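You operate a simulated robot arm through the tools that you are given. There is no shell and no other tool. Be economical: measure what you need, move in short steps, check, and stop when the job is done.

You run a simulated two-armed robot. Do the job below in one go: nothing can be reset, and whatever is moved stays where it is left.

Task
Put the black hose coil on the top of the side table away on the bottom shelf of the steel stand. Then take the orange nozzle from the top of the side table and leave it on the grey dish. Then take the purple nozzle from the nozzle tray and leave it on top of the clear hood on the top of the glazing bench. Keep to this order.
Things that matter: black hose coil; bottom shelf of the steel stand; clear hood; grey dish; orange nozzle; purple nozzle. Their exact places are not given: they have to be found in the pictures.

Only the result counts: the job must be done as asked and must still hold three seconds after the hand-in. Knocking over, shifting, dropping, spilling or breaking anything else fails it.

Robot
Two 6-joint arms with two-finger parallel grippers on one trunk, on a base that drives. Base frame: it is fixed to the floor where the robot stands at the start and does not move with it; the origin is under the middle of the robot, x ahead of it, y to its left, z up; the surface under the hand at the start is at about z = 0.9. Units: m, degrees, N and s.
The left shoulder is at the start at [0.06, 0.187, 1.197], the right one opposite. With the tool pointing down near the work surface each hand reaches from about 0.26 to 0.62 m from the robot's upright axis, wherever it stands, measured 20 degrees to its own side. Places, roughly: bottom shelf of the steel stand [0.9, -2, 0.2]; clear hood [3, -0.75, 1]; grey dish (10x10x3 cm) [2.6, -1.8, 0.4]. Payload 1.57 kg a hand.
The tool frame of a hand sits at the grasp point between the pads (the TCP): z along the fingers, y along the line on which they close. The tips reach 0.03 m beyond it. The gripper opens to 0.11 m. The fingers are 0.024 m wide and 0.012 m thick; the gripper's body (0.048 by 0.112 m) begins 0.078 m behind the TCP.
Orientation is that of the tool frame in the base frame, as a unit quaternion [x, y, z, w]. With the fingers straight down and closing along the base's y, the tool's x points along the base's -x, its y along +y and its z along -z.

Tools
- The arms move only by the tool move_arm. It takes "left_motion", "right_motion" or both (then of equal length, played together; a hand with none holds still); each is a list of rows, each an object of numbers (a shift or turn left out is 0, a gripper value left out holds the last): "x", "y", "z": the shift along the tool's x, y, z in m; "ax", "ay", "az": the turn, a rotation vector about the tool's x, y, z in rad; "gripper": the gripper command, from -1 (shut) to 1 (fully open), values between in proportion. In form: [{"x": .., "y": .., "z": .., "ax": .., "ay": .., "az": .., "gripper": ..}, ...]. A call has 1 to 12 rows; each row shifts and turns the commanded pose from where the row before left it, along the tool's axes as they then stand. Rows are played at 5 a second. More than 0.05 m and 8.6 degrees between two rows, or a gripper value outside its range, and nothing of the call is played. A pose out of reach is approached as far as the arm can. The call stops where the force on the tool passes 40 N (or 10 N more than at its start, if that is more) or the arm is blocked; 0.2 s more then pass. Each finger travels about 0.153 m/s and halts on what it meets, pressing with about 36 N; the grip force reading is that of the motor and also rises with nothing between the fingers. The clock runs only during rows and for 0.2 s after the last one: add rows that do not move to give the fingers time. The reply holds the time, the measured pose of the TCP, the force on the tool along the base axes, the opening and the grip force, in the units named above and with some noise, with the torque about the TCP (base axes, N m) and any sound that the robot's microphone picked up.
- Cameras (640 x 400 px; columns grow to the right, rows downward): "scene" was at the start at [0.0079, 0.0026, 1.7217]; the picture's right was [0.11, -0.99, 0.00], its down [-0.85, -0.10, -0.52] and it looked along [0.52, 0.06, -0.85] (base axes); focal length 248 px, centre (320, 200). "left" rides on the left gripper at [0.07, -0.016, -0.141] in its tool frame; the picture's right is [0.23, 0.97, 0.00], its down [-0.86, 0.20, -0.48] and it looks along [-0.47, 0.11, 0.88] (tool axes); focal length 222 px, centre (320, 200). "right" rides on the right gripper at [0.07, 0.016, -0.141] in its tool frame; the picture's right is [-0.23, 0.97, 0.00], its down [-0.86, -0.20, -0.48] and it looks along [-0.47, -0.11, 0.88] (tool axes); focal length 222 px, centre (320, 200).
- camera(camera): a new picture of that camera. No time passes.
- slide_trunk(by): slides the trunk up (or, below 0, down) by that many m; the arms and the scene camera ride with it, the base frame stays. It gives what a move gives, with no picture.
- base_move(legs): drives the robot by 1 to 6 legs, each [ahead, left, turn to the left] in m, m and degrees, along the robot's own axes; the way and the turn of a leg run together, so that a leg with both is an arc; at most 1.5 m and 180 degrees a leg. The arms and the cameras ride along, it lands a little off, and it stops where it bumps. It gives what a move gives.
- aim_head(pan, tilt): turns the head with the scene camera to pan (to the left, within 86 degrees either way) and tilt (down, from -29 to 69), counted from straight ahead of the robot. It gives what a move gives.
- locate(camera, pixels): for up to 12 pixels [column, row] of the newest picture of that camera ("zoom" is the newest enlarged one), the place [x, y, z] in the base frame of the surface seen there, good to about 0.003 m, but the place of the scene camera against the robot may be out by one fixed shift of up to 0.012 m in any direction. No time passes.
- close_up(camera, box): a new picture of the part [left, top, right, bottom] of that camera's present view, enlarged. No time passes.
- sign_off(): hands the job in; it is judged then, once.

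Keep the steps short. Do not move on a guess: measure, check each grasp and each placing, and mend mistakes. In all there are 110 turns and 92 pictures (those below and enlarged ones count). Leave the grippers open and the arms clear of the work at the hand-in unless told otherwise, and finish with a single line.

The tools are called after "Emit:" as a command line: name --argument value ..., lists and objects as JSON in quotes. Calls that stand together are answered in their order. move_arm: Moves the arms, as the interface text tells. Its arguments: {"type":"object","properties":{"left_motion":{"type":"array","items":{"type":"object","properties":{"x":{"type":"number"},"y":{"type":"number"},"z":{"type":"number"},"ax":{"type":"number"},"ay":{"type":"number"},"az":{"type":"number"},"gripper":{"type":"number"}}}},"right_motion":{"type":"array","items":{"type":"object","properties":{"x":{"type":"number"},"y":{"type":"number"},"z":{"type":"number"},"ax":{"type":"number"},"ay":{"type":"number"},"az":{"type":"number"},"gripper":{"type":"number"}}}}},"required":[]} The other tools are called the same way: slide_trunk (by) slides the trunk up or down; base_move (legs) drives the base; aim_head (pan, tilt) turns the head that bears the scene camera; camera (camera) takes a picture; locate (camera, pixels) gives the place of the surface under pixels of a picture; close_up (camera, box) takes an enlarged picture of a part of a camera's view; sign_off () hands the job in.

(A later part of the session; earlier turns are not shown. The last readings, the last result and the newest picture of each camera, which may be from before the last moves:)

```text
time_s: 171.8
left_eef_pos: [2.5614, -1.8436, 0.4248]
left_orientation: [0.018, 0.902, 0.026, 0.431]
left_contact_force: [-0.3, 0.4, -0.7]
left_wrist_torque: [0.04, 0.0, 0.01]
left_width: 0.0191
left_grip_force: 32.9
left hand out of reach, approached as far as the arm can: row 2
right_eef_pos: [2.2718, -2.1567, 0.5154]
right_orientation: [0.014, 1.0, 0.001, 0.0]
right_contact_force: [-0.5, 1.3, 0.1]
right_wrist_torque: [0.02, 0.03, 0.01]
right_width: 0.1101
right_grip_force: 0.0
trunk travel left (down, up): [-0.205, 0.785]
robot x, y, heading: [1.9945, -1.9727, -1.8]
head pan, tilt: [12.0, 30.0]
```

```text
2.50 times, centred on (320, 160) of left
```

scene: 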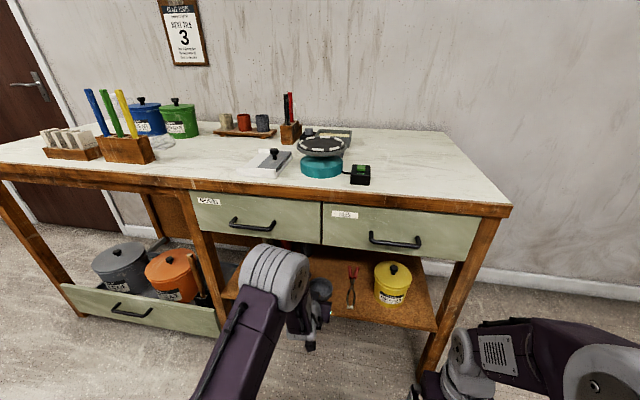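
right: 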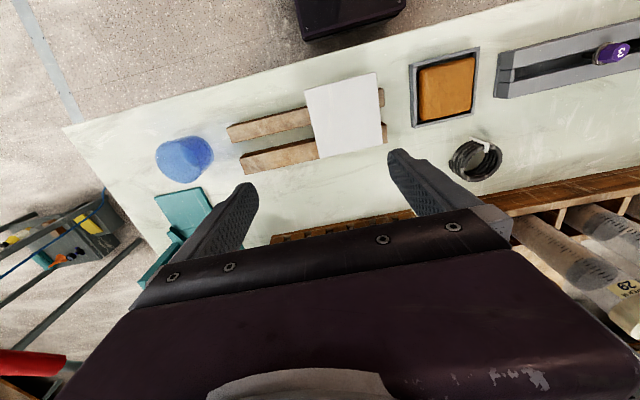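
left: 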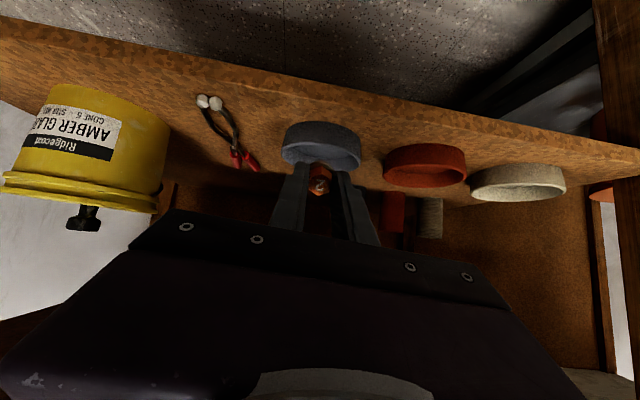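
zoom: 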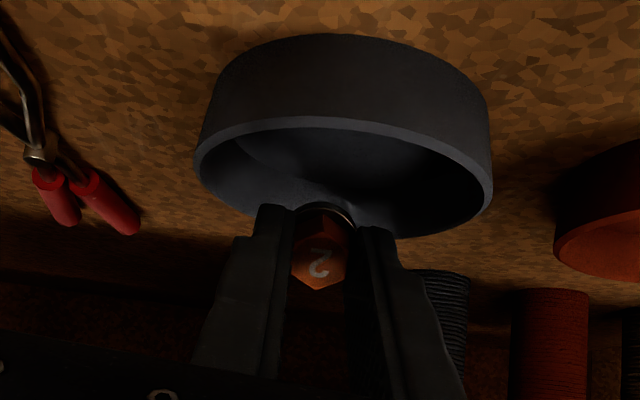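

Nozzle hangs inside the dish outline. I pull back 8 mm for margin, and release with a slow opening.

Emit:
move_arm --left_motion '[{"x": 0.005, "z": -0.0062}, {}, {"gripper": -0.55}, {"gripper": -0.4}, {"gripper": -0.25}, {}, {}]'

Emit:
close_up --camera "left" --box '[220, 80, 420, 240]'

```text
time_s: 173.4
left_eef_pos: [2.5591, -1.8444, 0.4275]
left_orientation: [0.017, 0.901, 0.027, 0.432]
left_contact_force: [0.2, 0.1, 0.3]
left_wrist_torque: [-0.01, -0.01, -0.01]
left_width: 0.0414
left_grip_force: 0.1
left hand out of reach, approached as far as the arm can: row 1
right_eef_pos: [2.2719, -2.156, 0.5154]
right_orientation: [0.015, 1.0, 0.0, 0.0]
right_contact_force: [-1.0, 0.3, 0.8]
right_wrist_torque: [0.01, 0.0, 0.01]
right_width: 0.1101
right_grip_force: 0.2
trunk travel left (down, up): [-0.205, 0.785]
robot x, y, heading: [1.9916, -1.9681, -2.0]
head pan, tilt: [12.0, 30.0]
```

```text
2.50 times, centred on (320, 160) of left
```

zoom: 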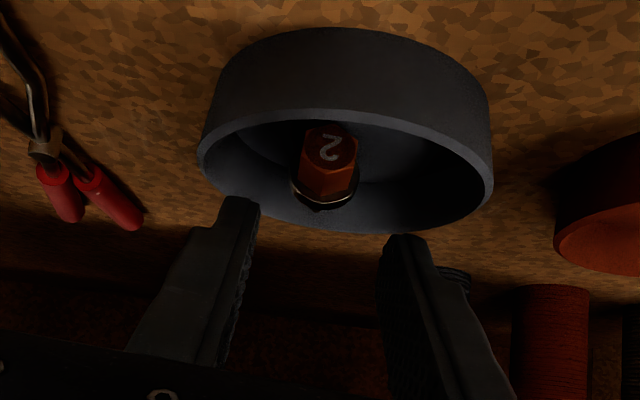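

Orange nozzle lies in the dish. I back straight out and check.

Emit:
base_move --legs '[[-0.3, 0, 0]]'

Emit:
camera --camera "left"

```text
time_s: 175.4
left_eef_pos: [2.2658, -1.8335, 0.4269]
left_orientation: [0.015, 0.902, 0.028, 0.431]
left_contact_force: [-0.1, -0.4, 1.0]
left_wrist_torque: [-0.02, 0.0, 0.0]
left_width: 0.0411
left_grip_force: 0.0
right_eef_pos: [1.9814, -2.1475, 0.5155]
right_orientation: [0.013, 1.0, 0.001, 0.0]
right_contact_force: [0.6, -0.1, 0.3]
right_wrist_torque: [0.01, 0.02, -0.02]
right_width: 0.1101
right_grip_force: 0.0
trunk travel left (down, up): [-0.205, 0.785]
robot x, y, heading: [1.702, -1.9629, -1.4]
head pan, tilt: [12.0, 30.0]
```

```text
31 pictures are left
```

left: 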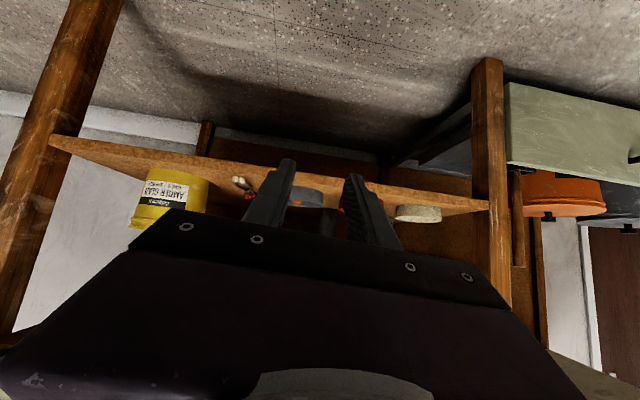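

Orange nozzle done. On the way I inspect the clear hood from y≈−0.95.

Emit:
base_move --legs '[[0, 1.0, 1.4]]'

Emit:
slide_trunk --by 0.4

Emit:
aim_head --pan 8 --tilt 28

Emit:
close_up --camera "scene" --box '[160, 80, 480, 280]'

```text
time_s: 180.6
left_eef_pos: [2.281, -0.8099, 0.428]
left_orientation: [0.008, 0.902, 0.031, 0.431]
left_contact_force: [0.3, -0.9, -0.4]
left_wrist_torque: [0.01, 0.01, -0.01]
left_width: 0.0413
left_grip_force: 0.0
right_eef_pos: [1.9999, -1.1285, 0.5153]
right_orientation: [0.005, 1.0, 0.0, 0.001]
right_contact_force: [-0.6, 0.0, 0.2]
right_wrist_torque: [0.01, -0.05, 0.03]
right_width: 0.11
right_grip_force: 0.2
trunk travel left (down, up): [-0.205, 0.785]
robot x, y, heading: [1.7171, -0.9492, -0.4]
head pan, tilt: [12.0, 30.0]
```

```text
time_s: 184.5
left_eef_pos: [2.2801, -0.8088, 0.8268]
left_orientation: [0.008, 0.902, 0.03, 0.431]
left_contact_force: [-0.2, -1.1, -0.8]
left_wrist_torque: [0.02, 0.04, -0.01]
left_width: 0.0413
left_grip_force: 0.0
right_eef_pos: [2.0011, -1.1287, 0.9153]
right_orientation: [0.004, 1.0, -0.001, 0.0]
right_contact_force: [-0.2, -0.1, 0.3]
right_wrist_torque: [0.0, -0.02, 0.04]
right_width: 0.1099
right_grip_force: 0.1
trunk travel left (down, up): [-0.605, 0.385]
robot x, y, heading: [1.7205, -0.9485, -0.7]
head pan, tilt: [12.0, 30.0]
```

```text
time_s: 185.1
left_eef_pos: [2.2806, -0.8102, 0.8276]
left_orientation: [0.008, 0.902, 0.031, 0.431]
left_contact_force: [-1.4, -0.4, 0.3]
left_wrist_torque: [0.01, 0.0, -0.03]
left_width: 0.0412
left_grip_force: 0.1
right_eef_pos: [2.0002, -1.1288, 0.9161]
right_orientation: [0.004, 1.0, 0.0, -0.001]
right_contact_force: [0.6, -1.5, 0.3]
right_wrist_torque: [-0.06, 0.02, -0.02]
right_width: 0.1098
right_grip_force: 0.1
trunk travel left (down, up): [-0.605, 0.385]
robot x, y, heading: [1.7154, -0.9474, -0.4]
head pan, tilt: [8.0, 28.0]
```

```text
2.00 times, centred on (320, 180) of scene
```

zoom: 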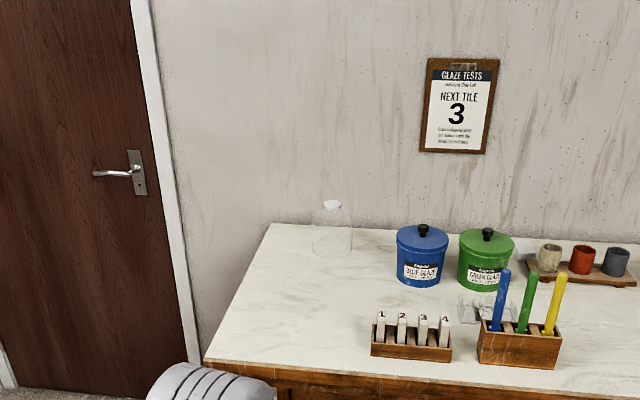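

Emit:
close_up --camera "scene" --box '[300, 170, 350, 215]'

Emit:
locate --camera "zoom" --pixels '[[320, 70], [345, 150], [345, 250], [250, 200], [430, 200], [330, 90], [300, 60], [345, 330], [400, 130], [270, 130]]'

Emit:
close_up --camera "scene" --box '[380, 215, 430, 250]'

```text
8.89 times, centred on (325, 192) of scene
```

zoom: 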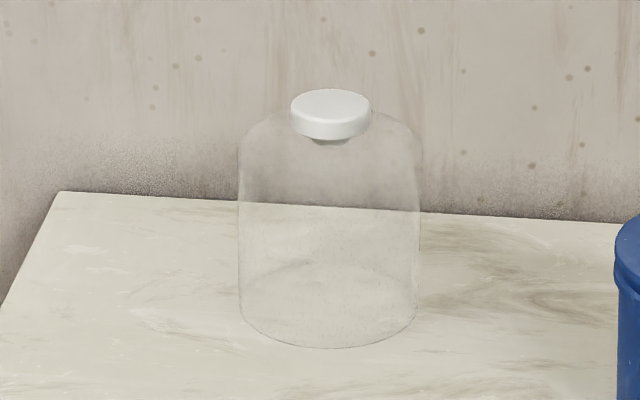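

```text
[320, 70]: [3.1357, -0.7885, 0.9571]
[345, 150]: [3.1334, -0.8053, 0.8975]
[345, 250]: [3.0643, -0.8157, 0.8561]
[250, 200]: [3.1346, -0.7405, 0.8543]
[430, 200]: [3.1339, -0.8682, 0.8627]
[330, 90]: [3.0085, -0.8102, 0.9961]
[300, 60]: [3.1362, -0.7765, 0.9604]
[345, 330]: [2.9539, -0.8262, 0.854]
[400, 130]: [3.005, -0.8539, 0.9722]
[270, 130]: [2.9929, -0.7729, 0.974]
```

```text
11.43 times, centred on (405, 232) of scene
```

zoom: 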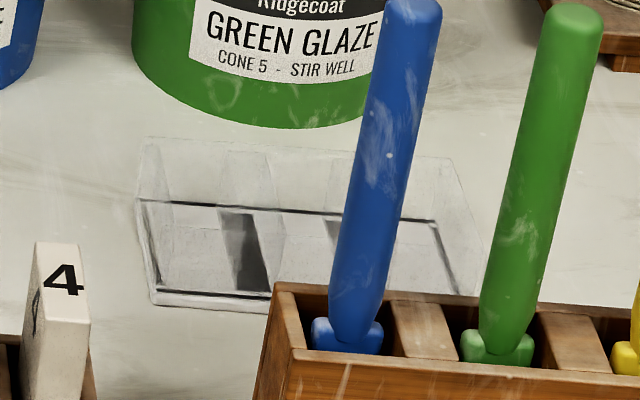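

The clear hood is the glass bell with a white knob at about (3.0, −0.81, 1.0), near the bench's left end. Now back to the side table for the purple nozzle on the lower-shelf tray.

Emit:
base_move --legs '[[0, -0.1, 0], [-1.05, 0, 0], [-1.03, 0, 0], [0, 0.56, 0]]'

Emit:
slide_trunk --by -0.35

Emit:
aim_head --pan 10 --tilt 45

Emit:
camera --camera "scene"

```text
time_s: 198.9
left_eef_pos: [0.2347, -0.3476, 0.8266]
left_orientation: [0.015, 0.902, 0.027, 0.431]
left_contact_force: [-0.3, -0.1, -0.3]
left_wrist_torque: [0.01, 0.01, 0.0]
left_width: 0.0413
left_grip_force: 0.0
right_eef_pos: [-0.0488, -0.6623, 0.9152]
right_orientation: [0.011, 1.0, 0.0, 0.0]
right_contact_force: [-0.6, 0.6, 0.7]
right_wrist_torque: [0.02, -0.02, -0.05]
right_width: 0.1099
right_grip_force: 0.1
trunk travel left (down, up): [-0.605, 0.385]
robot x, y, heading: [-0.3307, -0.4771, -1.5]
head pan, tilt: [8.0, 28.0]
```

```text
time_s: 202.3
left_eef_pos: [0.2357, -0.3483, 0.4766]
left_orientation: [0.016, 0.902, 0.027, 0.431]
left_contact_force: [-0.3, 0.4, -0.7]
left_wrist_torque: [-0.02, 0.01, 0.03]
left_width: 0.0412
left_grip_force: 0.1
right_eef_pos: [-0.0495, -0.6612, 0.5652]
right_orientation: [0.01, 1.0, 0.0, 0.0]
right_contact_force: [0.4, -0.2, 0.4]
right_wrist_torque: [-0.04, 0.02, -0.01]
right_width: 0.1097
right_grip_force: 0.0
trunk travel left (down, up): [-0.255, 0.735]
robot x, y, heading: [-0.3302, -0.4801, -1.4]
head pan, tilt: [8.0, 28.0]
```

```text
time_s: 203.1
left_eef_pos: [0.2361, -0.3487, 0.4777]
left_orientation: [0.015, 0.902, 0.027, 0.431]
left_contact_force: [0.3, -0.4, 0.0]
left_wrist_torque: [0.01, -0.01, -0.03]
left_width: 0.0411
left_grip_force: 0.1
right_eef_pos: [-0.048, -0.6619, 0.5654]
right_orientation: [0.011, 1.0, 0.0, 0.0]
right_contact_force: [0.0, 0.6, 0.6]
right_wrist_torque: [0.02, 0.0, 0.03]
right_width: 0.11
right_grip_force: 0.1
trunk travel left (down, up): [-0.255, 0.735]
robot x, y, heading: [-0.3285, -0.4786, -1.2]
head pan, tilt: [10.0, 45.0]
```

```text
27 pictures are left
```

scene: 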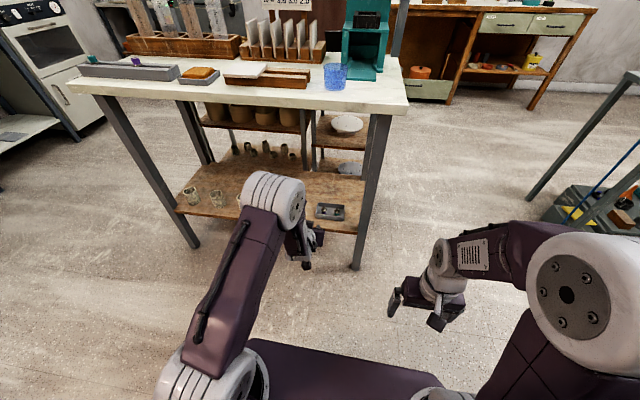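

Emit:
locate --camera "scene" --pixels '[[323, 210], [336, 211], [330, 219], [316, 206], [345, 207], [350, 232], [300, 225], [285, 95], [345, 108], [217, 200]]'

Emit:
close_up --camera "scene" --box '[290, 185, 370, 240]'

Emit:
camera --camera "left"

```text
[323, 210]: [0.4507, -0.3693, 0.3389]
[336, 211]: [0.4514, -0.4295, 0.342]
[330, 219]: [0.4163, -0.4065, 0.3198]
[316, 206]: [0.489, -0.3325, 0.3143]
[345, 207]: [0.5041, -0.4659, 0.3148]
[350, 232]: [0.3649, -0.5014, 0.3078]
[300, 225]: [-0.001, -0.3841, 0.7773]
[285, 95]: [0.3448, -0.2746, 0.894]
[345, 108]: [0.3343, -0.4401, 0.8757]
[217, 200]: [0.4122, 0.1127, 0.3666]
```

```text
7.27 times, centred on (330, 212) of scene
```

zoom: 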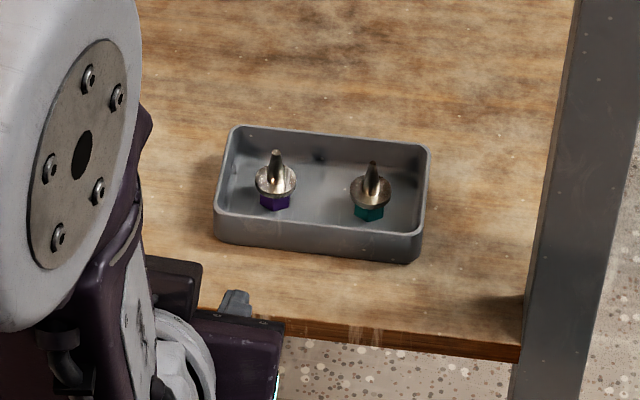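

```text
25 pictures are left
```

left: 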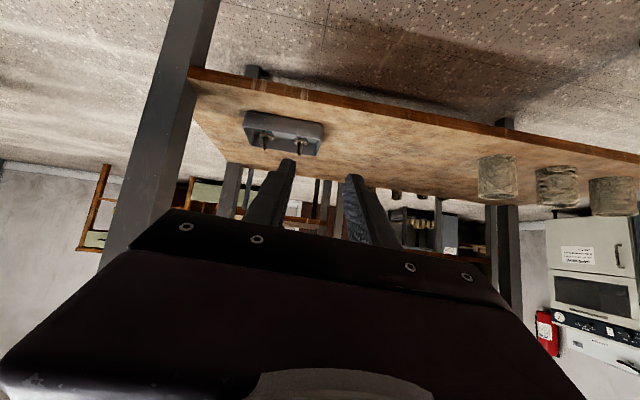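

Purple nozzle at ≈(0.451, −0.369) on the tray, teal beside it at y −0.43. There's ample height (0.31–0.87), so I set the hand vertical again for a straight grasp.

Emit:
move_arm --left_motion '[{"ay": 0.1485}, {"ay": 0.1485}, {"ay": 0.1485}, {"ay": 0.1485}, {"ay": 0.1485}, {"ay": 0.1485}, {"ax": 0.062}, {}]'

Emit:
base_move --legs '[[0.22, 0, 1.2]]'

Emit:
camera --camera "left"

```text
time_s: 204.9
left_eef_pos: [0.2389, -0.3338, 0.4784]
left_orientation: [-0.007, 0.997, 0.027, 0.074]
left_contact_force: [0.7, 0.0, -0.7]
left_wrist_torque: [0.0, 0.0, -0.01]
left_width: 0.0413
left_grip_force: 0.0
left hand out of reach, approached as far as the arm can: row 3, 4
right_eef_pos: [-0.0489, -0.6615, 0.5658]
right_orientation: [0.011, 1.0, 0.0, 0.0]
right_contact_force: [-0.3, -0.1, 1.2]
right_wrist_torque: [0.01, -0.05, 0.01]
right_width: 0.11
right_grip_force: 0.1
trunk travel left (down, up): [-0.255, 0.735]
robot x, y, heading: [-0.3285, -0.4787, -1.1]
head pan, tilt: [10.0, 45.0]
```

```text
time_s: 206.6
left_eef_pos: [0.4491, -0.3274, 0.4784]
left_orientation: [-0.014, 0.997, 0.028, 0.073]
left_contact_force: [-0.4, -0.4, -0.6]
left_wrist_torque: [-0.01, 0.0, -0.04]
left_width: 0.041
left_grip_force: 0.1
right_eef_pos: [0.1677, -0.6613, 0.5661]
right_orientation: [0.003, 1.0, 0.001, 0.0]
right_contact_force: [0.0, -0.3, 0.0]
right_wrist_torque: [-0.02, -0.01, -0.05]
right_width: 0.1098
right_grip_force: 0.0
trunk travel left (down, up): [-0.255, 0.735]
robot x, y, heading: [-0.118, -0.4841, -0.4]
head pan, tilt: [10.0, 45.0]
```

```text
24 pictures are left
```

left: 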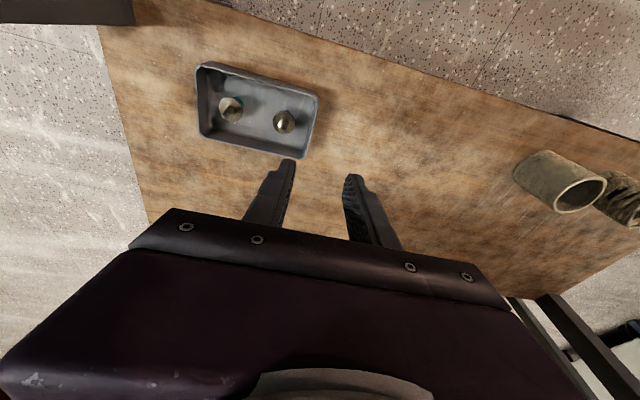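

Emit:
move_arm --left_motion '[{"x": 0.035}, {"x": 0.035}, {"ay": 0.14}, {"ax": 0.056}, {}]'

Emit:
base_move --legs '[[0.07, 0, 0]]'

Emit:
close_up --camera "left" --box '[180, 40, 400, 200]'

```text
time_s: 207.8
left_eef_pos: [0.3787, -0.3276, 0.4673]
left_orientation: [-0.017, 1.0, -0.001, 0.003]
left_contact_force: [-0.3, 0.6, -0.4]
left_wrist_torque: [-0.01, 0.01, -0.04]
left_width: 0.0415
left_grip_force: 0.0
right_eef_pos: [0.1673, -0.6606, 0.5657]
right_orientation: [0.002, 1.0, 0.0, 0.0]
right_contact_force: [0.9, -0.2, -0.1]
right_wrist_torque: [0.01, 0.0, 0.0]
right_width: 0.1101
right_grip_force: 0.0
trunk travel left (down, up): [-0.255, 0.735]
robot x, y, heading: [-0.1162, -0.4848, -0.3]
head pan, tilt: [10.0, 45.0]
```

```text
time_s: 208.8
left_eef_pos: [0.4271, -0.3276, 0.4652]
left_orientation: [-0.016, 1.0, 0.001, -0.001]
left_contact_force: [-0.5, -0.1, 0.0]
left_wrist_torque: [-0.05, 0.04, -0.02]
left_width: 0.0414
left_grip_force: 0.1
right_eef_pos: [0.2243, -0.6599, 0.5698]
right_orientation: [0.0, 1.0, 0.0, 0.012]
right_contact_force: [0.3, 0.4, 0.3]
right_wrist_torque: [-0.03, 0.05, -0.02]
right_width: 0.1101
right_grip_force: 0.0
trunk travel left (down, up): [-0.255, 0.735]
robot x, y, heading: [-0.0501, -0.4817, 0.1]
head pan, tilt: [10.0, 45.0]
```

```text
2.50 times, centred on (290, 120) of left
```

zoom: 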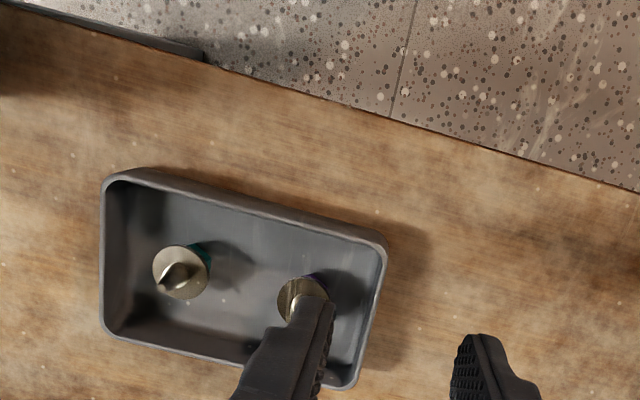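

Emit:
locate --camera "zoom" --pixels '[[290, 290], [283, 300], [300, 280], [310, 285], [178, 280], [385, 260], [357, 380], [375, 275], [200, 320], [340, 280], [180, 252], [300, 365]]'

```text
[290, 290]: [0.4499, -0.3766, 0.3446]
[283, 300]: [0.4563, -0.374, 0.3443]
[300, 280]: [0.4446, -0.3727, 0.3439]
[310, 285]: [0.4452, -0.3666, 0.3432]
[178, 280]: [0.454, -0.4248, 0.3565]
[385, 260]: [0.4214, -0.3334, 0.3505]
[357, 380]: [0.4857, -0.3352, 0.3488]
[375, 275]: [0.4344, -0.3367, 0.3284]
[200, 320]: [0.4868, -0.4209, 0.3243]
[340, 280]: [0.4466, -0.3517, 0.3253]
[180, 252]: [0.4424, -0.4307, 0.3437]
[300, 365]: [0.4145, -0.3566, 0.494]
```

Tray floor 0.325, rim 0.350, nozzle centre ≈(0.452, −0.371), flange ⌀≈0.025, wall at y −0.337. I align with opening 0.036 and go to z≈0.40 to check.

Emit:
move_arm --left_motion '[{"x": -0.0229, "y": -0.0236, "gripper": -0.345}, {"y": -0.0226}, {"z": 0.035}, {"z": 0.03}, {}]'

Emit:
close_up --camera "left" --box '[220, 80, 440, 240]'

```text
time_s: 210.0
left_eef_pos: [0.4568, -0.3735, 0.3912]
left_orientation: [-0.016, 1.0, 0.0, -0.012]
left_contact_force: [1.1, 1.1, -0.1]
left_wrist_torque: [-0.01, 0.03, -0.03]
left_width: 0.0362
left_grip_force: 0.0
right_eef_pos: [0.2345, -0.6596, 0.5653]
right_orientation: [0.0, 1.0, -0.001, 0.0]
right_contact_force: [0.1, -0.1, -1.2]
right_wrist_torque: [-0.03, -0.01, -0.02]
right_width: 0.1098
right_grip_force: 0.1
trunk travel left (down, up): [-0.255, 0.735]
robot x, y, heading: [-0.0502, -0.4806, -0.1]
head pan, tilt: [10.0, 45.0]
```

```text
2.50 times, centred on (330, 160) of left
```

zoom: 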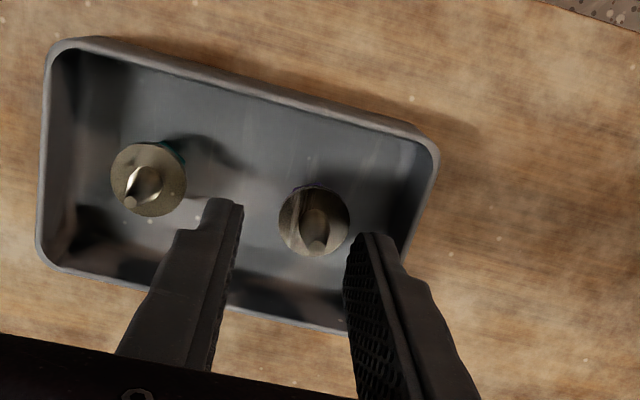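

Emit:
locate --camera "zoom" --pixels '[[284, 215], [346, 205], [312, 190], [322, 253], [316, 243], [425, 160], [406, 240], [222, 202], [370, 238], [182, 175], [240, 210], [352, 238]]'

```text
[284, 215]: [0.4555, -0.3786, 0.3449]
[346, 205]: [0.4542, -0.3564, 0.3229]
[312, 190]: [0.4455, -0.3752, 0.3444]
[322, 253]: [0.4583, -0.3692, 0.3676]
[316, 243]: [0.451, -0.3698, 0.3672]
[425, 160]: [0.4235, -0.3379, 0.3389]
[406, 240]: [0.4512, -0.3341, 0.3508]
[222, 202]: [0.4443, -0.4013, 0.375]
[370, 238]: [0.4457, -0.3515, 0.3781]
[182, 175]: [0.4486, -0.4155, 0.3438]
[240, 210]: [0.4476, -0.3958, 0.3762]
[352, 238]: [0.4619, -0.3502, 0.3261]
```

Fingers straddle the nozzle. Small shift (+1.5 mm y), fix tilt, descend 3 cm and close.

Emit:
move_arm --left_motion '[{"y": 0.0015, "ay": -0.024}, {"z": 0.01}, {"z": 0.01}, {"z": 0.009}, {}]'

Emit:
close_up --camera "left" --box '[220, 80, 440, 240]'

```text
time_s: 211.2
left_eef_pos: [0.4577, -0.3702, 0.3609]
left_orientation: [-0.016, 1.0, 0.002, 0.0]
left_contact_force: [-0.7, 0.0, 0.7]
left_wrist_torque: [0.03, 0.03, 0.0]
left_width: 0.0359
left_grip_force: 0.1
right_eef_pos: [0.2356, -0.6581, 0.5662]
right_orientation: [0.0, 1.0, 0.001, 0.001]
right_contact_force: [-0.6, -0.5, 0.1]
right_wrist_torque: [-0.01, 0.01, 0.0]
right_width: 0.1099
right_grip_force: 0.0
trunk travel left (down, up): [-0.255, 0.735]
robot x, y, heading: [-0.05, -0.4828, -0.1]
head pan, tilt: [10.0, 45.0]
```

```text
2.50 times, centred on (330, 160) of left
```

zoom: 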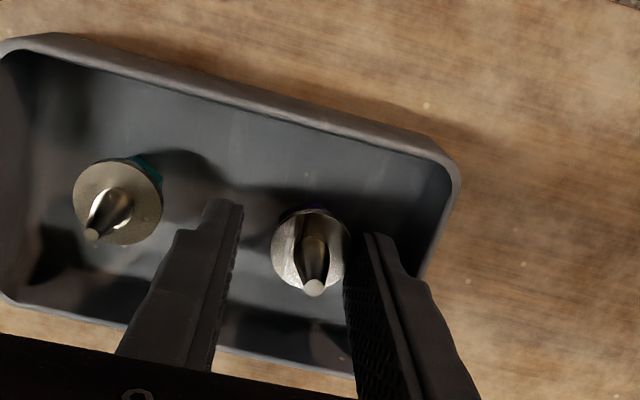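

No contact. Close and lift a little.

Emit:
move_arm --left_motion '[{"gripper": -0.6}, {"gripper": -1}, {}, {}, {}, {"z": -0.02}, {"z": -0.03}, {"z": -0.04}, {}]'

Emit:
camera --camera "left"

```text
time_s: 213.2
left_eef_pos: [0.4559, -0.3718, 0.4543]
left_orientation: [-0.015, 1.0, 0.001, -0.001]
left_contact_force: [0.0, -0.2, -0.1]
left_wrist_torque: [0.0, 0.0, 0.02]
left_width: 0.0229
left_grip_force: 35.7
right_eef_pos: [0.2342, -0.6587, 0.5671]
right_orientation: [0.0, 1.0, 0.0, 0.0]
right_contact_force: [0.5, 0.6, -0.3]
right_wrist_torque: [0.01, 0.01, 0.01]
right_width: 0.11
right_grip_force: 0.1
trunk travel left (down, up): [-0.255, 0.735]
robot x, y, heading: [-0.0447, -0.4794, -0.2]
head pan, tilt: [10.0, 45.0]
```

```text
20 pictures are left
```

left: 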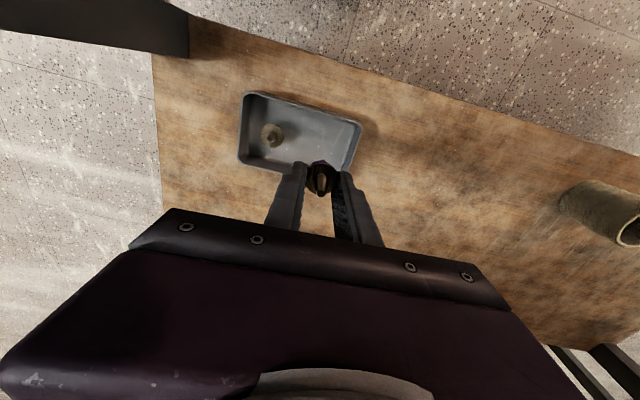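

Purple nozzle held (0.0229). I back out, raise the trunk, and drive round toward the bench's left end.

Emit:
base_move --legs '[[-0.32, 0, 0], [0, -0.58, 0], [1.05, 0, 0], [1.02, 0, 0]]'

Emit:
slide_trunk --by 0.4

Emit:
slide_trunk --by 0.25

Emit:
close_up --camera "left" --box '[260, 130, 380, 220]'

```text
time_s: 228.2
left_eef_pos: [2.2099, -1.0481, 0.4532]
left_orientation: [0.014, 1.0, 0.002, -0.001]
left_contact_force: [0.1, -0.8, 0.5]
left_wrist_torque: [-0.02, 0.0, 0.01]
left_width: 0.0239
left_grip_force: 35.6
right_eef_pos: [1.9722, -1.3205, 0.5658]
right_orientation: [0.031, 1.0, 0.0, 0.0]
right_contact_force: [-0.2, -0.1, 0.5]
right_wrist_torque: [-0.01, 0.0, -0.01]
right_width: 0.11
right_grip_force: 0.0
trunk travel left (down, up): [-0.255, 0.735]
robot x, y, heading: [1.6992, -1.123, -3.4]
head pan, tilt: [10.0, 45.0]
```

```text
time_s: 232.0
left_eef_pos: [2.2106, -1.0474, 0.8531]
left_orientation: [0.014, 1.0, 0.001, -0.002]
left_contact_force: [0.3, 0.0, -0.4]
left_wrist_torque: [-0.01, 0.01, 0.0]
left_width: 0.0237
left_grip_force: 36.3
right_eef_pos: [1.9718, -1.3209, 0.9649]
right_orientation: [0.031, 1.0, -0.001, 0.001]
right_contact_force: [0.9, 0.5, -0.9]
right_wrist_torque: [0.02, 0.01, 0.01]
right_width: 0.1102
right_grip_force: 0.0
trunk travel left (down, up): [-0.655, 0.335]
robot x, y, heading: [1.6992, -1.1266, -3.3]
head pan, tilt: [10.0, 45.0]
```

```text
time_s: 234.6
left_eef_pos: [2.2101, -1.0473, 1.1032]
left_orientation: [0.014, 1.0, 0.001, 0.0]
left_contact_force: [-0.4, 0.0, -0.3]
left_wrist_torque: [-0.03, 0.01, 0.0]
left_width: 0.0237
left_grip_force: 36.1
right_eef_pos: [1.971, -1.3201, 1.216]
right_orientation: [0.03, 1.0, 0.0, 0.001]
right_contact_force: [-0.4, 0.6, -0.1]
right_wrist_torque: [0.0, -0.02, -0.01]
right_width: 0.1099
right_grip_force: 0.1
trunk travel left (down, up): [-0.905, 0.085]
robot x, y, heading: [1.7014, -1.1273, -3.5]
head pan, tilt: [10.0, 45.0]
```

```text
4.44 times, centred on (320, 175) of left
```

zoom: 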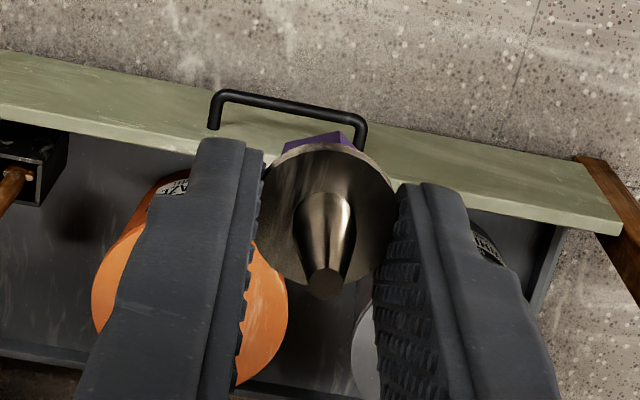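

Nozzle upright in grip. Continue: to y≈0.1, turn to face −y, then strafe toward the bench's left end.

Emit:
base_move --legs '[[0, 0, 3.5], [0, 1.22, 0], [0, 0, -90], [0, 0.7, 0]]'

Emit:
aim_head --pan 25 --tilt 35

Emit:
camera --camera "scene"

```text
time_s: 248.5
left_eef_pos: [2.4694, -0.4822, 1.1032]
left_orientation: [0.721, 0.693, 0.0, 0.0]
left_contact_force: [0.0, 0.0, 0.4]
left_wrist_torque: [-0.03, -0.01, 0.01]
left_width: 0.024
left_grip_force: 35.8
right_eef_pos: [2.1996, -0.2409, 1.2162]
right_orientation: [0.732, 0.681, 0.0, 0.0]
right_contact_force: [0.2, 0.1, 0.2]
right_wrist_torque: [0.03, -0.04, 0.02]
right_width: 0.1101
right_grip_force: 0.0
trunk travel left (down, up): [-0.905, 0.085]
robot x, y, heading: [2.3986, 0.0299, -94.4]
head pan, tilt: [10.0, 45.0]
```

```text
time_s: 249.3
left_eef_pos: [2.4706, -0.4822, 1.1034]
left_orientation: [0.721, 0.693, 0.002, 0.0]
left_contact_force: [0.2, -0.6, 0.0]
left_wrist_torque: [-0.01, 0.03, -0.02]
left_width: 0.0236
left_grip_force: 36.1
right_eef_pos: [2.2006, -0.2416, 1.2159]
right_orientation: [0.732, 0.681, 0.0, -0.001]
right_contact_force: [-1.0, 0.0, 0.3]
right_wrist_torque: [0.02, -0.01, 0.02]
right_width: 0.1099
right_grip_force: 0.1
trunk travel left (down, up): [-0.905, 0.085]
robot x, y, heading: [2.3945, 0.0326, -94.2]
head pan, tilt: [25.0, 35.0]
```

```text
18 pictures are left
```

scene: 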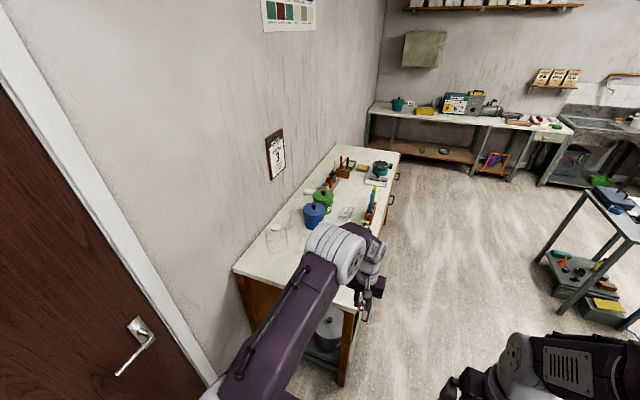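

Emit:
close_up --camera "scene" --box '[220, 180, 380, 300]'

Emit:
locate --camera "scene" --pixels '[[277, 227], [273, 228], [281, 228], [235, 270], [352, 307], [340, 385], [240, 280], [315, 210], [277, 260]]'

```text
3.33 times, centred on (300, 240) of scene
```

zoom: 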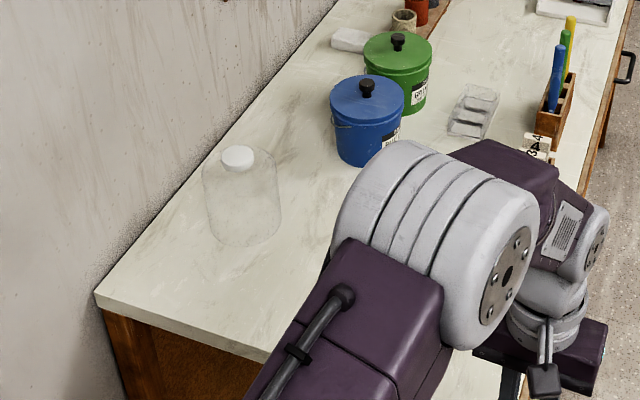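

```text
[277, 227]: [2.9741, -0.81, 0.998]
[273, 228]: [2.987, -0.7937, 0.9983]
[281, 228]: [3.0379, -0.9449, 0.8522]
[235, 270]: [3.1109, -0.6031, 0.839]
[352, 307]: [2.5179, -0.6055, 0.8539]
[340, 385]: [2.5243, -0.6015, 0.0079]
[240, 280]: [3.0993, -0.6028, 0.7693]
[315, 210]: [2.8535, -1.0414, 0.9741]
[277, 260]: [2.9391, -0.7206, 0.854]
```

Knob centre ≈ (2.98, −0.805, 0.998); bench end at y −0.603. I straighten heading and strafe to x≈2.76, then ahead to y≈−0.235.

Emit:
base_move --legs '[[0, 0, 4.2], [0, 0.365, 0]]'

Emit:
base_move --legs '[[0.25, 0, 0]]'

Emit:
camera --camera "left"

```text
time_s: 252.1
left_eef_pos: [2.8675, -0.4736, 1.1045]
left_orientation: [0.694, 0.72, 0.002, 0.0]
left_contact_force: [0.1, -0.2, 0.0]
left_wrist_torque: [0.04, -0.02, 0.0]
left_width: 0.0237
left_grip_force: 35.7
right_eef_pos: [2.5801, -0.2539, 1.2154]
right_orientation: [0.705, 0.709, 0.001, 0.0]
right_contact_force: [-1.0, -0.2, 0.1]
right_wrist_torque: [-0.03, -0.03, 0.02]
right_width: 0.1097
right_grip_force: 0.1
trunk travel left (down, up): [-0.905, 0.085]
robot x, y, heading: [2.7591, 0.0318, -89.9]
head pan, tilt: [25.0, 35.0]
```

```text
time_s: 253.9
left_eef_pos: [2.8681, -0.7282, 1.1048]
left_orientation: [0.696, 0.718, 0.0, 0.001]
left_contact_force: [0.3, 0.3, -0.4]
left_wrist_torque: [-0.01, 0.01, 0.01]
left_width: 0.0236
left_grip_force: 36.0
right_eef_pos: [2.5802, -0.5059, 1.2154]
right_orientation: [0.707, 0.707, -0.001, 0.002]
right_contact_force: [0.1, -0.9, -0.6]
right_wrist_torque: [0.01, -0.02, -0.02]
right_width: 0.1099
right_grip_force: 0.1
trunk travel left (down, up): [-0.905, 0.085]
robot x, y, heading: [2.7581, -0.2241, -89.8]
head pan, tilt: [25.0, 35.0]
```

```text
16 pictures are left
```

left: 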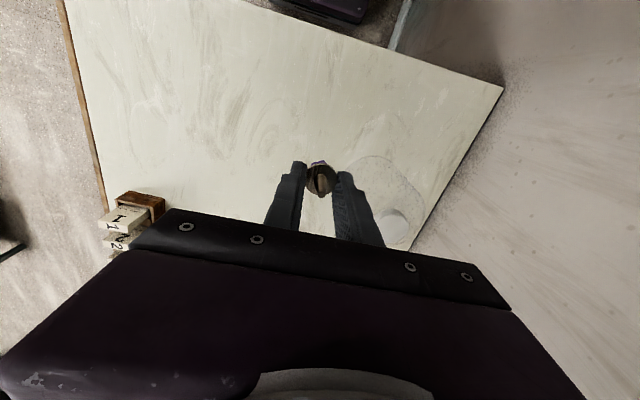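

Emit:
close_up --camera "left" --box '[340, 180, 440, 255]'

Emit:
slide_trunk --by 0.04

```text
5.33 times, centred on (390, 218) of left
```

zoom: 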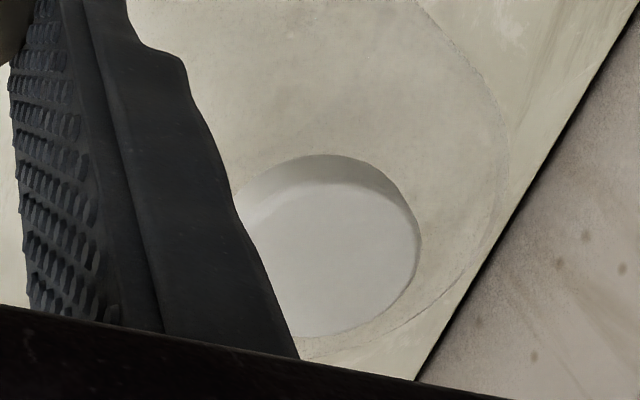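

```text
time_s: 254.8
left_eef_pos: [2.8676, -0.7313, 1.1426]
left_orientation: [0.695, 0.719, 0.002, 0.0]
left_contact_force: [0.8, 0.0, 0.4]
left_wrist_torque: [0.01, 0.0, -0.01]
left_width: 0.0236
left_grip_force: 35.8
right_eef_pos: [2.5811, -0.5094, 1.2556]
right_orientation: [0.707, 0.707, 0.0, 0.0]
right_contact_force: [-0.1, 0.4, -0.4]
right_wrist_torque: [0.01, 0.02, -0.03]
right_width: 0.1101
right_grip_force: 0.1
trunk travel left (down, up): [-0.945, 0.045]
robot x, y, heading: [2.7568, -0.2238, -89.9]
head pan, tilt: [25.0, 35.0]
```

Emit:
locate --camera "zoom" --pixels '[[412, 250], [400, 280], [340, 330], [320, 190], [325, 255], [260, 230], [290, 300], [380, 210], [340, 158]]'

```text
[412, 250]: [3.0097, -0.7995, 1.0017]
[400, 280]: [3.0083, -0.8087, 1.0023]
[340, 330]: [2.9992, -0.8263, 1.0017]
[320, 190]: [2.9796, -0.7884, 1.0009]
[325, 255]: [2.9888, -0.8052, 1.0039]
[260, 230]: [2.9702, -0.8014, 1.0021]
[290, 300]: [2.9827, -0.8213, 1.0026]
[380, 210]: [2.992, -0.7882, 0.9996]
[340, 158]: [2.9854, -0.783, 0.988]
```

Knob top z≈1.002, centre ≈ (2.988, −0.807), radius ≈0.023. I move above it at z 1.14.

Emit:
move_arm --left_motion '[{"x": -0.0279, "y": 0.0391}, {"x": -0.0279, "y": 0.0391}, {"x": -0.0278, "y": 0.0392}, {}, {}]'

Emit:
close_up --camera "left" --box '[250, 110, 390, 220]'

```text
time_s: 256.0
left_eef_pos: [2.9863, -0.8091, 1.1425]
left_orientation: [0.696, 0.718, 0.001, 0.0]
left_contact_force: [-0.6, -0.1, 0.0]
left_wrist_torque: [0.01, 0.01, 0.01]
left_width: 0.0236
left_grip_force: 35.6
right_eef_pos: [2.5809, -0.5094, 1.2563]
right_orientation: [0.707, 0.707, -0.001, 0.001]
right_contact_force: [0.2, 0.6, -0.3]
right_wrist_torque: [0.01, 0.01, -0.02]
right_width: 0.1099
right_grip_force: 0.1
trunk travel left (down, up): [-0.945, 0.045]
robot x, y, heading: [2.7586, -0.2251, -90.1]
head pan, tilt: [25.0, 35.0]
```

```text
3.64 times, centred on (320, 165) of left
```

zoom: 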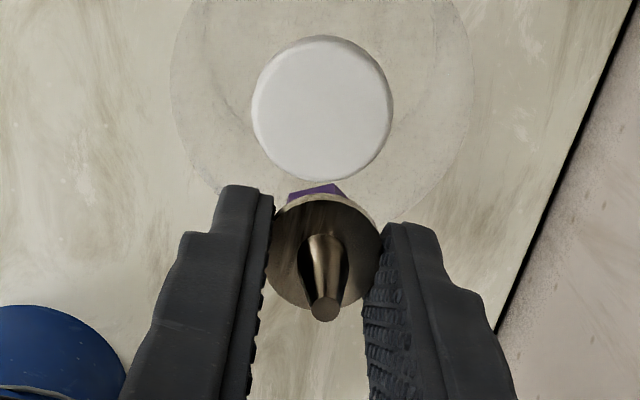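

Emit:
locate --camera "zoom" --pixels '[[258, 108], [386, 108], [322, 44], [322, 174], [322, 108], [320, 205], [310, 300], [272, 250], [375, 250], [326, 310]]'

```text
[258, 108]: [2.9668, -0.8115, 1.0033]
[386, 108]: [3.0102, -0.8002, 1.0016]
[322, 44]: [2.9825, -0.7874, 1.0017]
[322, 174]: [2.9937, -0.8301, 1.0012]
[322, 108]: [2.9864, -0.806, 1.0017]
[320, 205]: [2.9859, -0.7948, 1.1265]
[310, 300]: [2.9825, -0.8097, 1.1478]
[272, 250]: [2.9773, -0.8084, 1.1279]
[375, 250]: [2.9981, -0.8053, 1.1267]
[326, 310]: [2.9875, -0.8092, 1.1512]
```

Nozzle and knob are aligned within 1 mm. Lower 0.100 m.

Emit:
move_arm --left_motion '[{"z": 0.03}, {"z": 0.03}, {"z": 0.025}, {"z": 0.015}, {}, {}]'

Emit:
close_up --camera "left" --box '[250, 110, 390, 220]'

```text
time_s: 257.4
left_eef_pos: [2.9882, -0.8047, 1.0449]
left_orientation: [0.696, 0.718, 0.002, -0.001]
left_contact_force: [0.2, -0.5, 0.1]
left_wrist_torque: [0.04, -0.03, 0.01]
left_width: 0.0238
left_grip_force: 36.5
left hand out of reach, approached as far as the arm can: row 4
right_eef_pos: [2.5804, -0.5091, 1.2551]
right_orientation: [0.707, 0.707, 0.0, -0.001]
right_contact_force: [0.4, 0.4, 0.4]
right_wrist_torque: [-0.02, 0.02, -0.01]
right_width: 0.1099
right_grip_force: 0.1
trunk travel left (down, up): [-0.945, 0.045]
robot x, y, heading: [2.7569, -0.2272, -90.0]
head pan, tilt: [25.0, 35.0]
```

```text
3.64 times, centred on (320, 165) of left
```

zoom: 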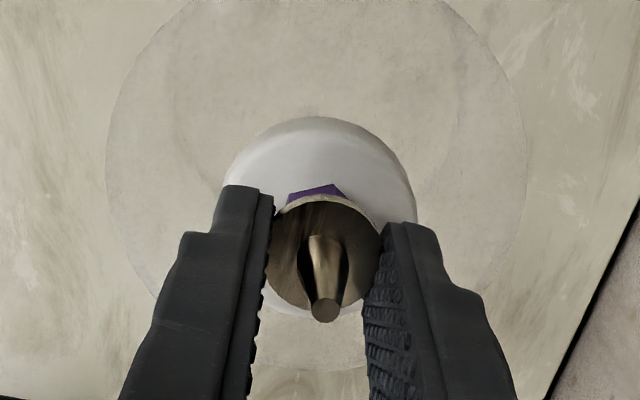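

Arm near its reach limit, so I lower with the trunk: −7 mm.

Emit:
slide_trunk --by -0.007

Emit:
close_up --camera "left" --box '[280, 130, 360, 190]'

Emit:
locate --camera "zoom" --pixels '[[320, 155], [320, 130], [330, 180], [300, 60], [400, 150]]'

```text
time_s: 257.9
left_eef_pos: [2.9877, -0.8045, 1.0386]
left_orientation: [0.696, 0.718, 0.0, 0.001]
left_contact_force: [0.6, 1.6, 13.8]
left_wrist_torque: [0.14, -0.07, 0.01]
left_width: 0.0237
left_grip_force: 35.7
right_eef_pos: [2.5803, -0.5072, 1.2497]
right_orientation: [0.707, 0.707, 0.0, 0.0]
right_contact_force: [-0.8, 0.1, 0.0]
right_wrist_torque: [0.02, -0.02, 0.01]
right_width: 0.1102
right_grip_force: 0.1
trunk travel left (down, up): [-0.938, 0.052]
robot x, y, heading: [2.7552, -0.2235, -89.7]
head pan, tilt: [25.0, 35.0]
```

```text
6.67 times, centred on (320, 160) of left
```

zoom: 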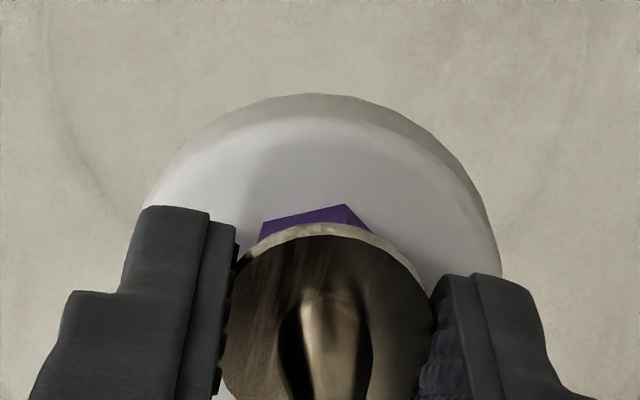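

```text
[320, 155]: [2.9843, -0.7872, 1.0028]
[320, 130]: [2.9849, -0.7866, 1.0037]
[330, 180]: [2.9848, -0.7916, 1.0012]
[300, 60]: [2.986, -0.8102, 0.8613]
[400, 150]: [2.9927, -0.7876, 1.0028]
```

Contact 14 N: nozzle sits on the knob. Ease 1 mm up and open the fingers gently.

Emit:
slide_trunk --by 0.0012

Emit:
move_arm --left_motion '[{"gripper": -0.5}, {"gripper": -0.4}, {"gripper": -0.3}, {"gripper": -0.2}, {}]'

Emit:
camera --camera "left"

```text
time_s: 258.4
left_eef_pos: [2.9875, -0.8045, 1.0397]
left_orientation: [0.696, 0.718, 0.0, 0.001]
left_contact_force: [1.1, -1.2, 8.2]
left_wrist_torque: [0.0, -0.11, 0.0]
left_width: 0.0238
left_grip_force: 36.3
right_eef_pos: [2.5803, -0.5069, 1.249]
right_orientation: [0.707, 0.707, -0.001, 0.001]
right_contact_force: [-0.5, 0.8, -1.0]
right_wrist_torque: [-0.02, 0.02, -0.03]
right_width: 0.1098
right_grip_force: 0.1
trunk travel left (down, up): [-0.939, 0.051]
robot x, y, heading: [2.7578, -0.2252, -90.0]
head pan, tilt: [25.0, 35.0]
```

```text
time_s: 259.6
left_eef_pos: [2.9886, -0.8045, 1.0386]
left_orientation: [0.696, 0.718, 0.001, 0.0]
left_contact_force: [0.6, 0.4, 0.0]
left_wrist_torque: [0.02, 0.02, -0.01]
left_width: 0.0438
left_grip_force: 0.0
right_eef_pos: [2.5803, -0.5083, 1.2489]
right_orientation: [0.707, 0.707, 0.0, 0.0]
right_contact_force: [-0.1, -0.4, 0.2]
right_wrist_torque: [-0.02, 0.03, -0.04]
right_width: 0.1099
right_grip_force: 0.1
trunk travel left (down, up): [-0.939, 0.051]
robot x, y, heading: [2.7557, -0.2261, -90.0]
head pan, tilt: [25.0, 35.0]
```

```text
11 pictures are left
```

left: 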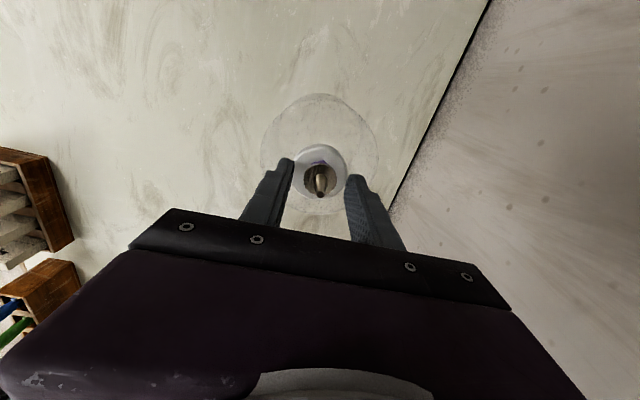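

Nozzle stands on the knob. Raise straight up with the trunk, then the arm, then look.

Emit:
slide_trunk --by 0.05

Emit:
move_arm --left_motion '[{"z": -0.03}, {"z": -0.03}, {}, {"x": 0.04}, {"x": 0.04}, {"x": 0.04}, {}]'

Emit:
base_move --legs '[[-0.25, 0, 0]]'

Emit:
aim_head --pan 18 --tilt 32

Emit:
camera --camera "scene"

```text
time_s: 260.6
left_eef_pos: [2.988, -0.8057, 1.0887]
left_orientation: [0.696, 0.718, 0.002, 0.0]
left_contact_force: [0.6, -0.3, 0.4]
left_wrist_torque: [0.01, -0.01, -0.01]
left_width: 0.0439
left_grip_force: 0.0
right_eef_pos: [2.5792, -0.5096, 1.2997]
right_orientation: [0.707, 0.707, -0.001, 0.0]
right_contact_force: [-0.3, -0.5, 0.0]
right_wrist_torque: [-0.01, 0.01, 0.0]
right_width: 0.11
right_grip_force: 0.0
trunk travel left (down, up): [-0.989, 0.001]
robot x, y, heading: [2.7546, -0.223, -89.9]
head pan, tilt: [25.0, 35.0]
```

```text
time_s: 262.2
left_eef_pos: [2.99, -0.8148, 1.1421]
left_orientation: [0.696, 0.718, 0.002, -0.001]
left_contact_force: [-0.1, 0.6, 0.0]
left_wrist_torque: [-0.03, -0.01, -0.01]
left_width: 0.0441
left_grip_force: 0.1
left hand out of reach, approached as far as the arm can: row 1, 4, 5, 6
right_eef_pos: [2.5819, -0.5084, 1.3]
right_orientation: [0.707, 0.707, -0.001, 0.0]
right_contact_force: [0.3, 0.0, 1.0]
right_wrist_torque: [0.0, 0.03, -0.01]
right_width: 0.1099
right_grip_force: 0.1
trunk travel left (down, up): [-0.989, 0.001]
robot x, y, heading: [2.7565, -0.2207, -90.0]
head pan, tilt: [25.0, 35.0]
```

```text
time_s: 264.0
left_eef_pos: [2.9879, -0.5749, 1.1401]
left_orientation: [0.697, 0.717, 0.003, -0.001]
left_contact_force: [-0.3, -0.3, -0.3]
left_wrist_torque: [0.01, -0.03, 0.01]
left_width: 0.044
left_grip_force: 0.0
right_eef_pos: [2.5811, -0.2681, 1.2977]
right_orientation: [0.708, 0.706, 0.002, -0.001]
right_contact_force: [-0.4, 0.6, -0.1]
right_wrist_torque: [0.05, 0.0, 0.02]
right_width: 0.11
right_grip_force: 0.1
trunk travel left (down, up): [-0.989, 0.001]
robot x, y, heading: [2.7558, 0.0185, -90.5]
head pan, tilt: [25.0, 35.0]
```

```text
time_s: 264.6
left_eef_pos: [2.9876, -0.5736, 1.1414]
left_orientation: [0.697, 0.717, 0.003, -0.001]
left_contact_force: [0.0, -1.3, -0.3]
left_wrist_torque: [-0.02, -0.01, 0.0]
left_width: 0.044
left_grip_force: 0.0
right_eef_pos: [2.5803, -0.2653, 1.3]
right_orientation: [0.708, 0.707, -0.001, 0.0]
right_contact_force: [0.1, -0.5, 0.4]
right_wrist_torque: [0.0, 0.01, -0.03]
right_width: 0.11
right_grip_force: 0.0
trunk travel left (down, up): [-0.989, 0.001]
robot x, y, heading: [2.7576, 0.0235, -90.3]
head pan, tilt: [18.0, 32.0]
```

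```text
10 pictures are left
```

scene: 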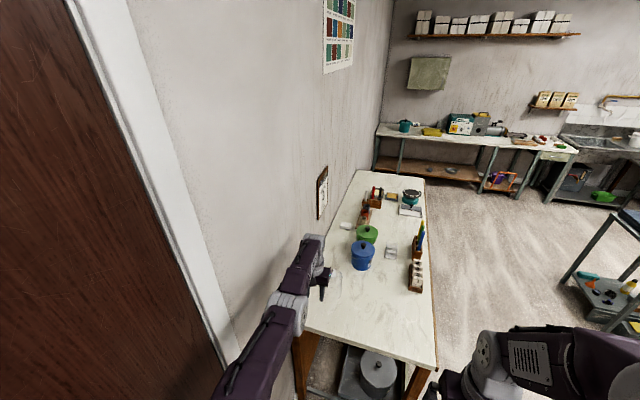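

The hand hides the hood; I strafe away from it for a clear look.

Emit:
base_move --legs '[[-0.15, -0.4, 0]]'

Emit:
aim_head --pan 30 --tilt 35

Emit:
camera --camera "scene"

```text
time_s: 267.3
left_eef_pos: [2.579, -0.4219, 1.1414]
left_orientation: [0.701, 0.713, 0.002, -0.002]
left_contact_force: [0.0, 0.0, -0.1]
left_wrist_torque: [-0.01, 0.01, -0.01]
left_width: 0.0439
left_grip_force: 0.0
right_eef_pos: [2.1727, -0.1086, 1.3004]
right_orientation: [0.712, 0.702, -0.001, -0.001]
right_contact_force: [-0.2, 0.1, 0.4]
right_wrist_torque: [0.02, 0.05, 0.02]
right_width: 0.11
right_grip_force: 0.1
trunk travel left (down, up): [-0.989, 0.001]
robot x, y, heading: [2.3525, 0.1733, -90.7]
head pan, tilt: [18.0, 32.0]
```

```text
time_s: 268.0
left_eef_pos: [2.5767, -0.4205, 1.1424]
left_orientation: [0.7, 0.714, 0.001, 0.0]
left_contact_force: [0.1, 0.2, -0.5]
left_wrist_torque: [-0.01, -0.03, -0.01]
left_width: 0.044
left_grip_force: 0.0
right_eef_pos: [2.1709, -0.109, 1.3005]
right_orientation: [0.711, 0.703, 0.0, 0.0]
right_contact_force: [0.3, 0.1, -0.6]
right_wrist_torque: [-0.03, -0.01, 0.01]
right_width: 0.1102
right_grip_force: 0.1
trunk travel left (down, up): [-0.989, 0.001]
robot x, y, heading: [2.3508, 0.174, -91.3]
head pan, tilt: [30.0, 35.0]
```

```text
9 pictures are left
```

scene: 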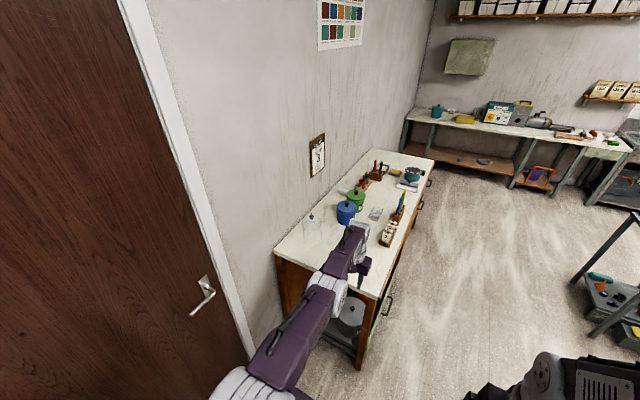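

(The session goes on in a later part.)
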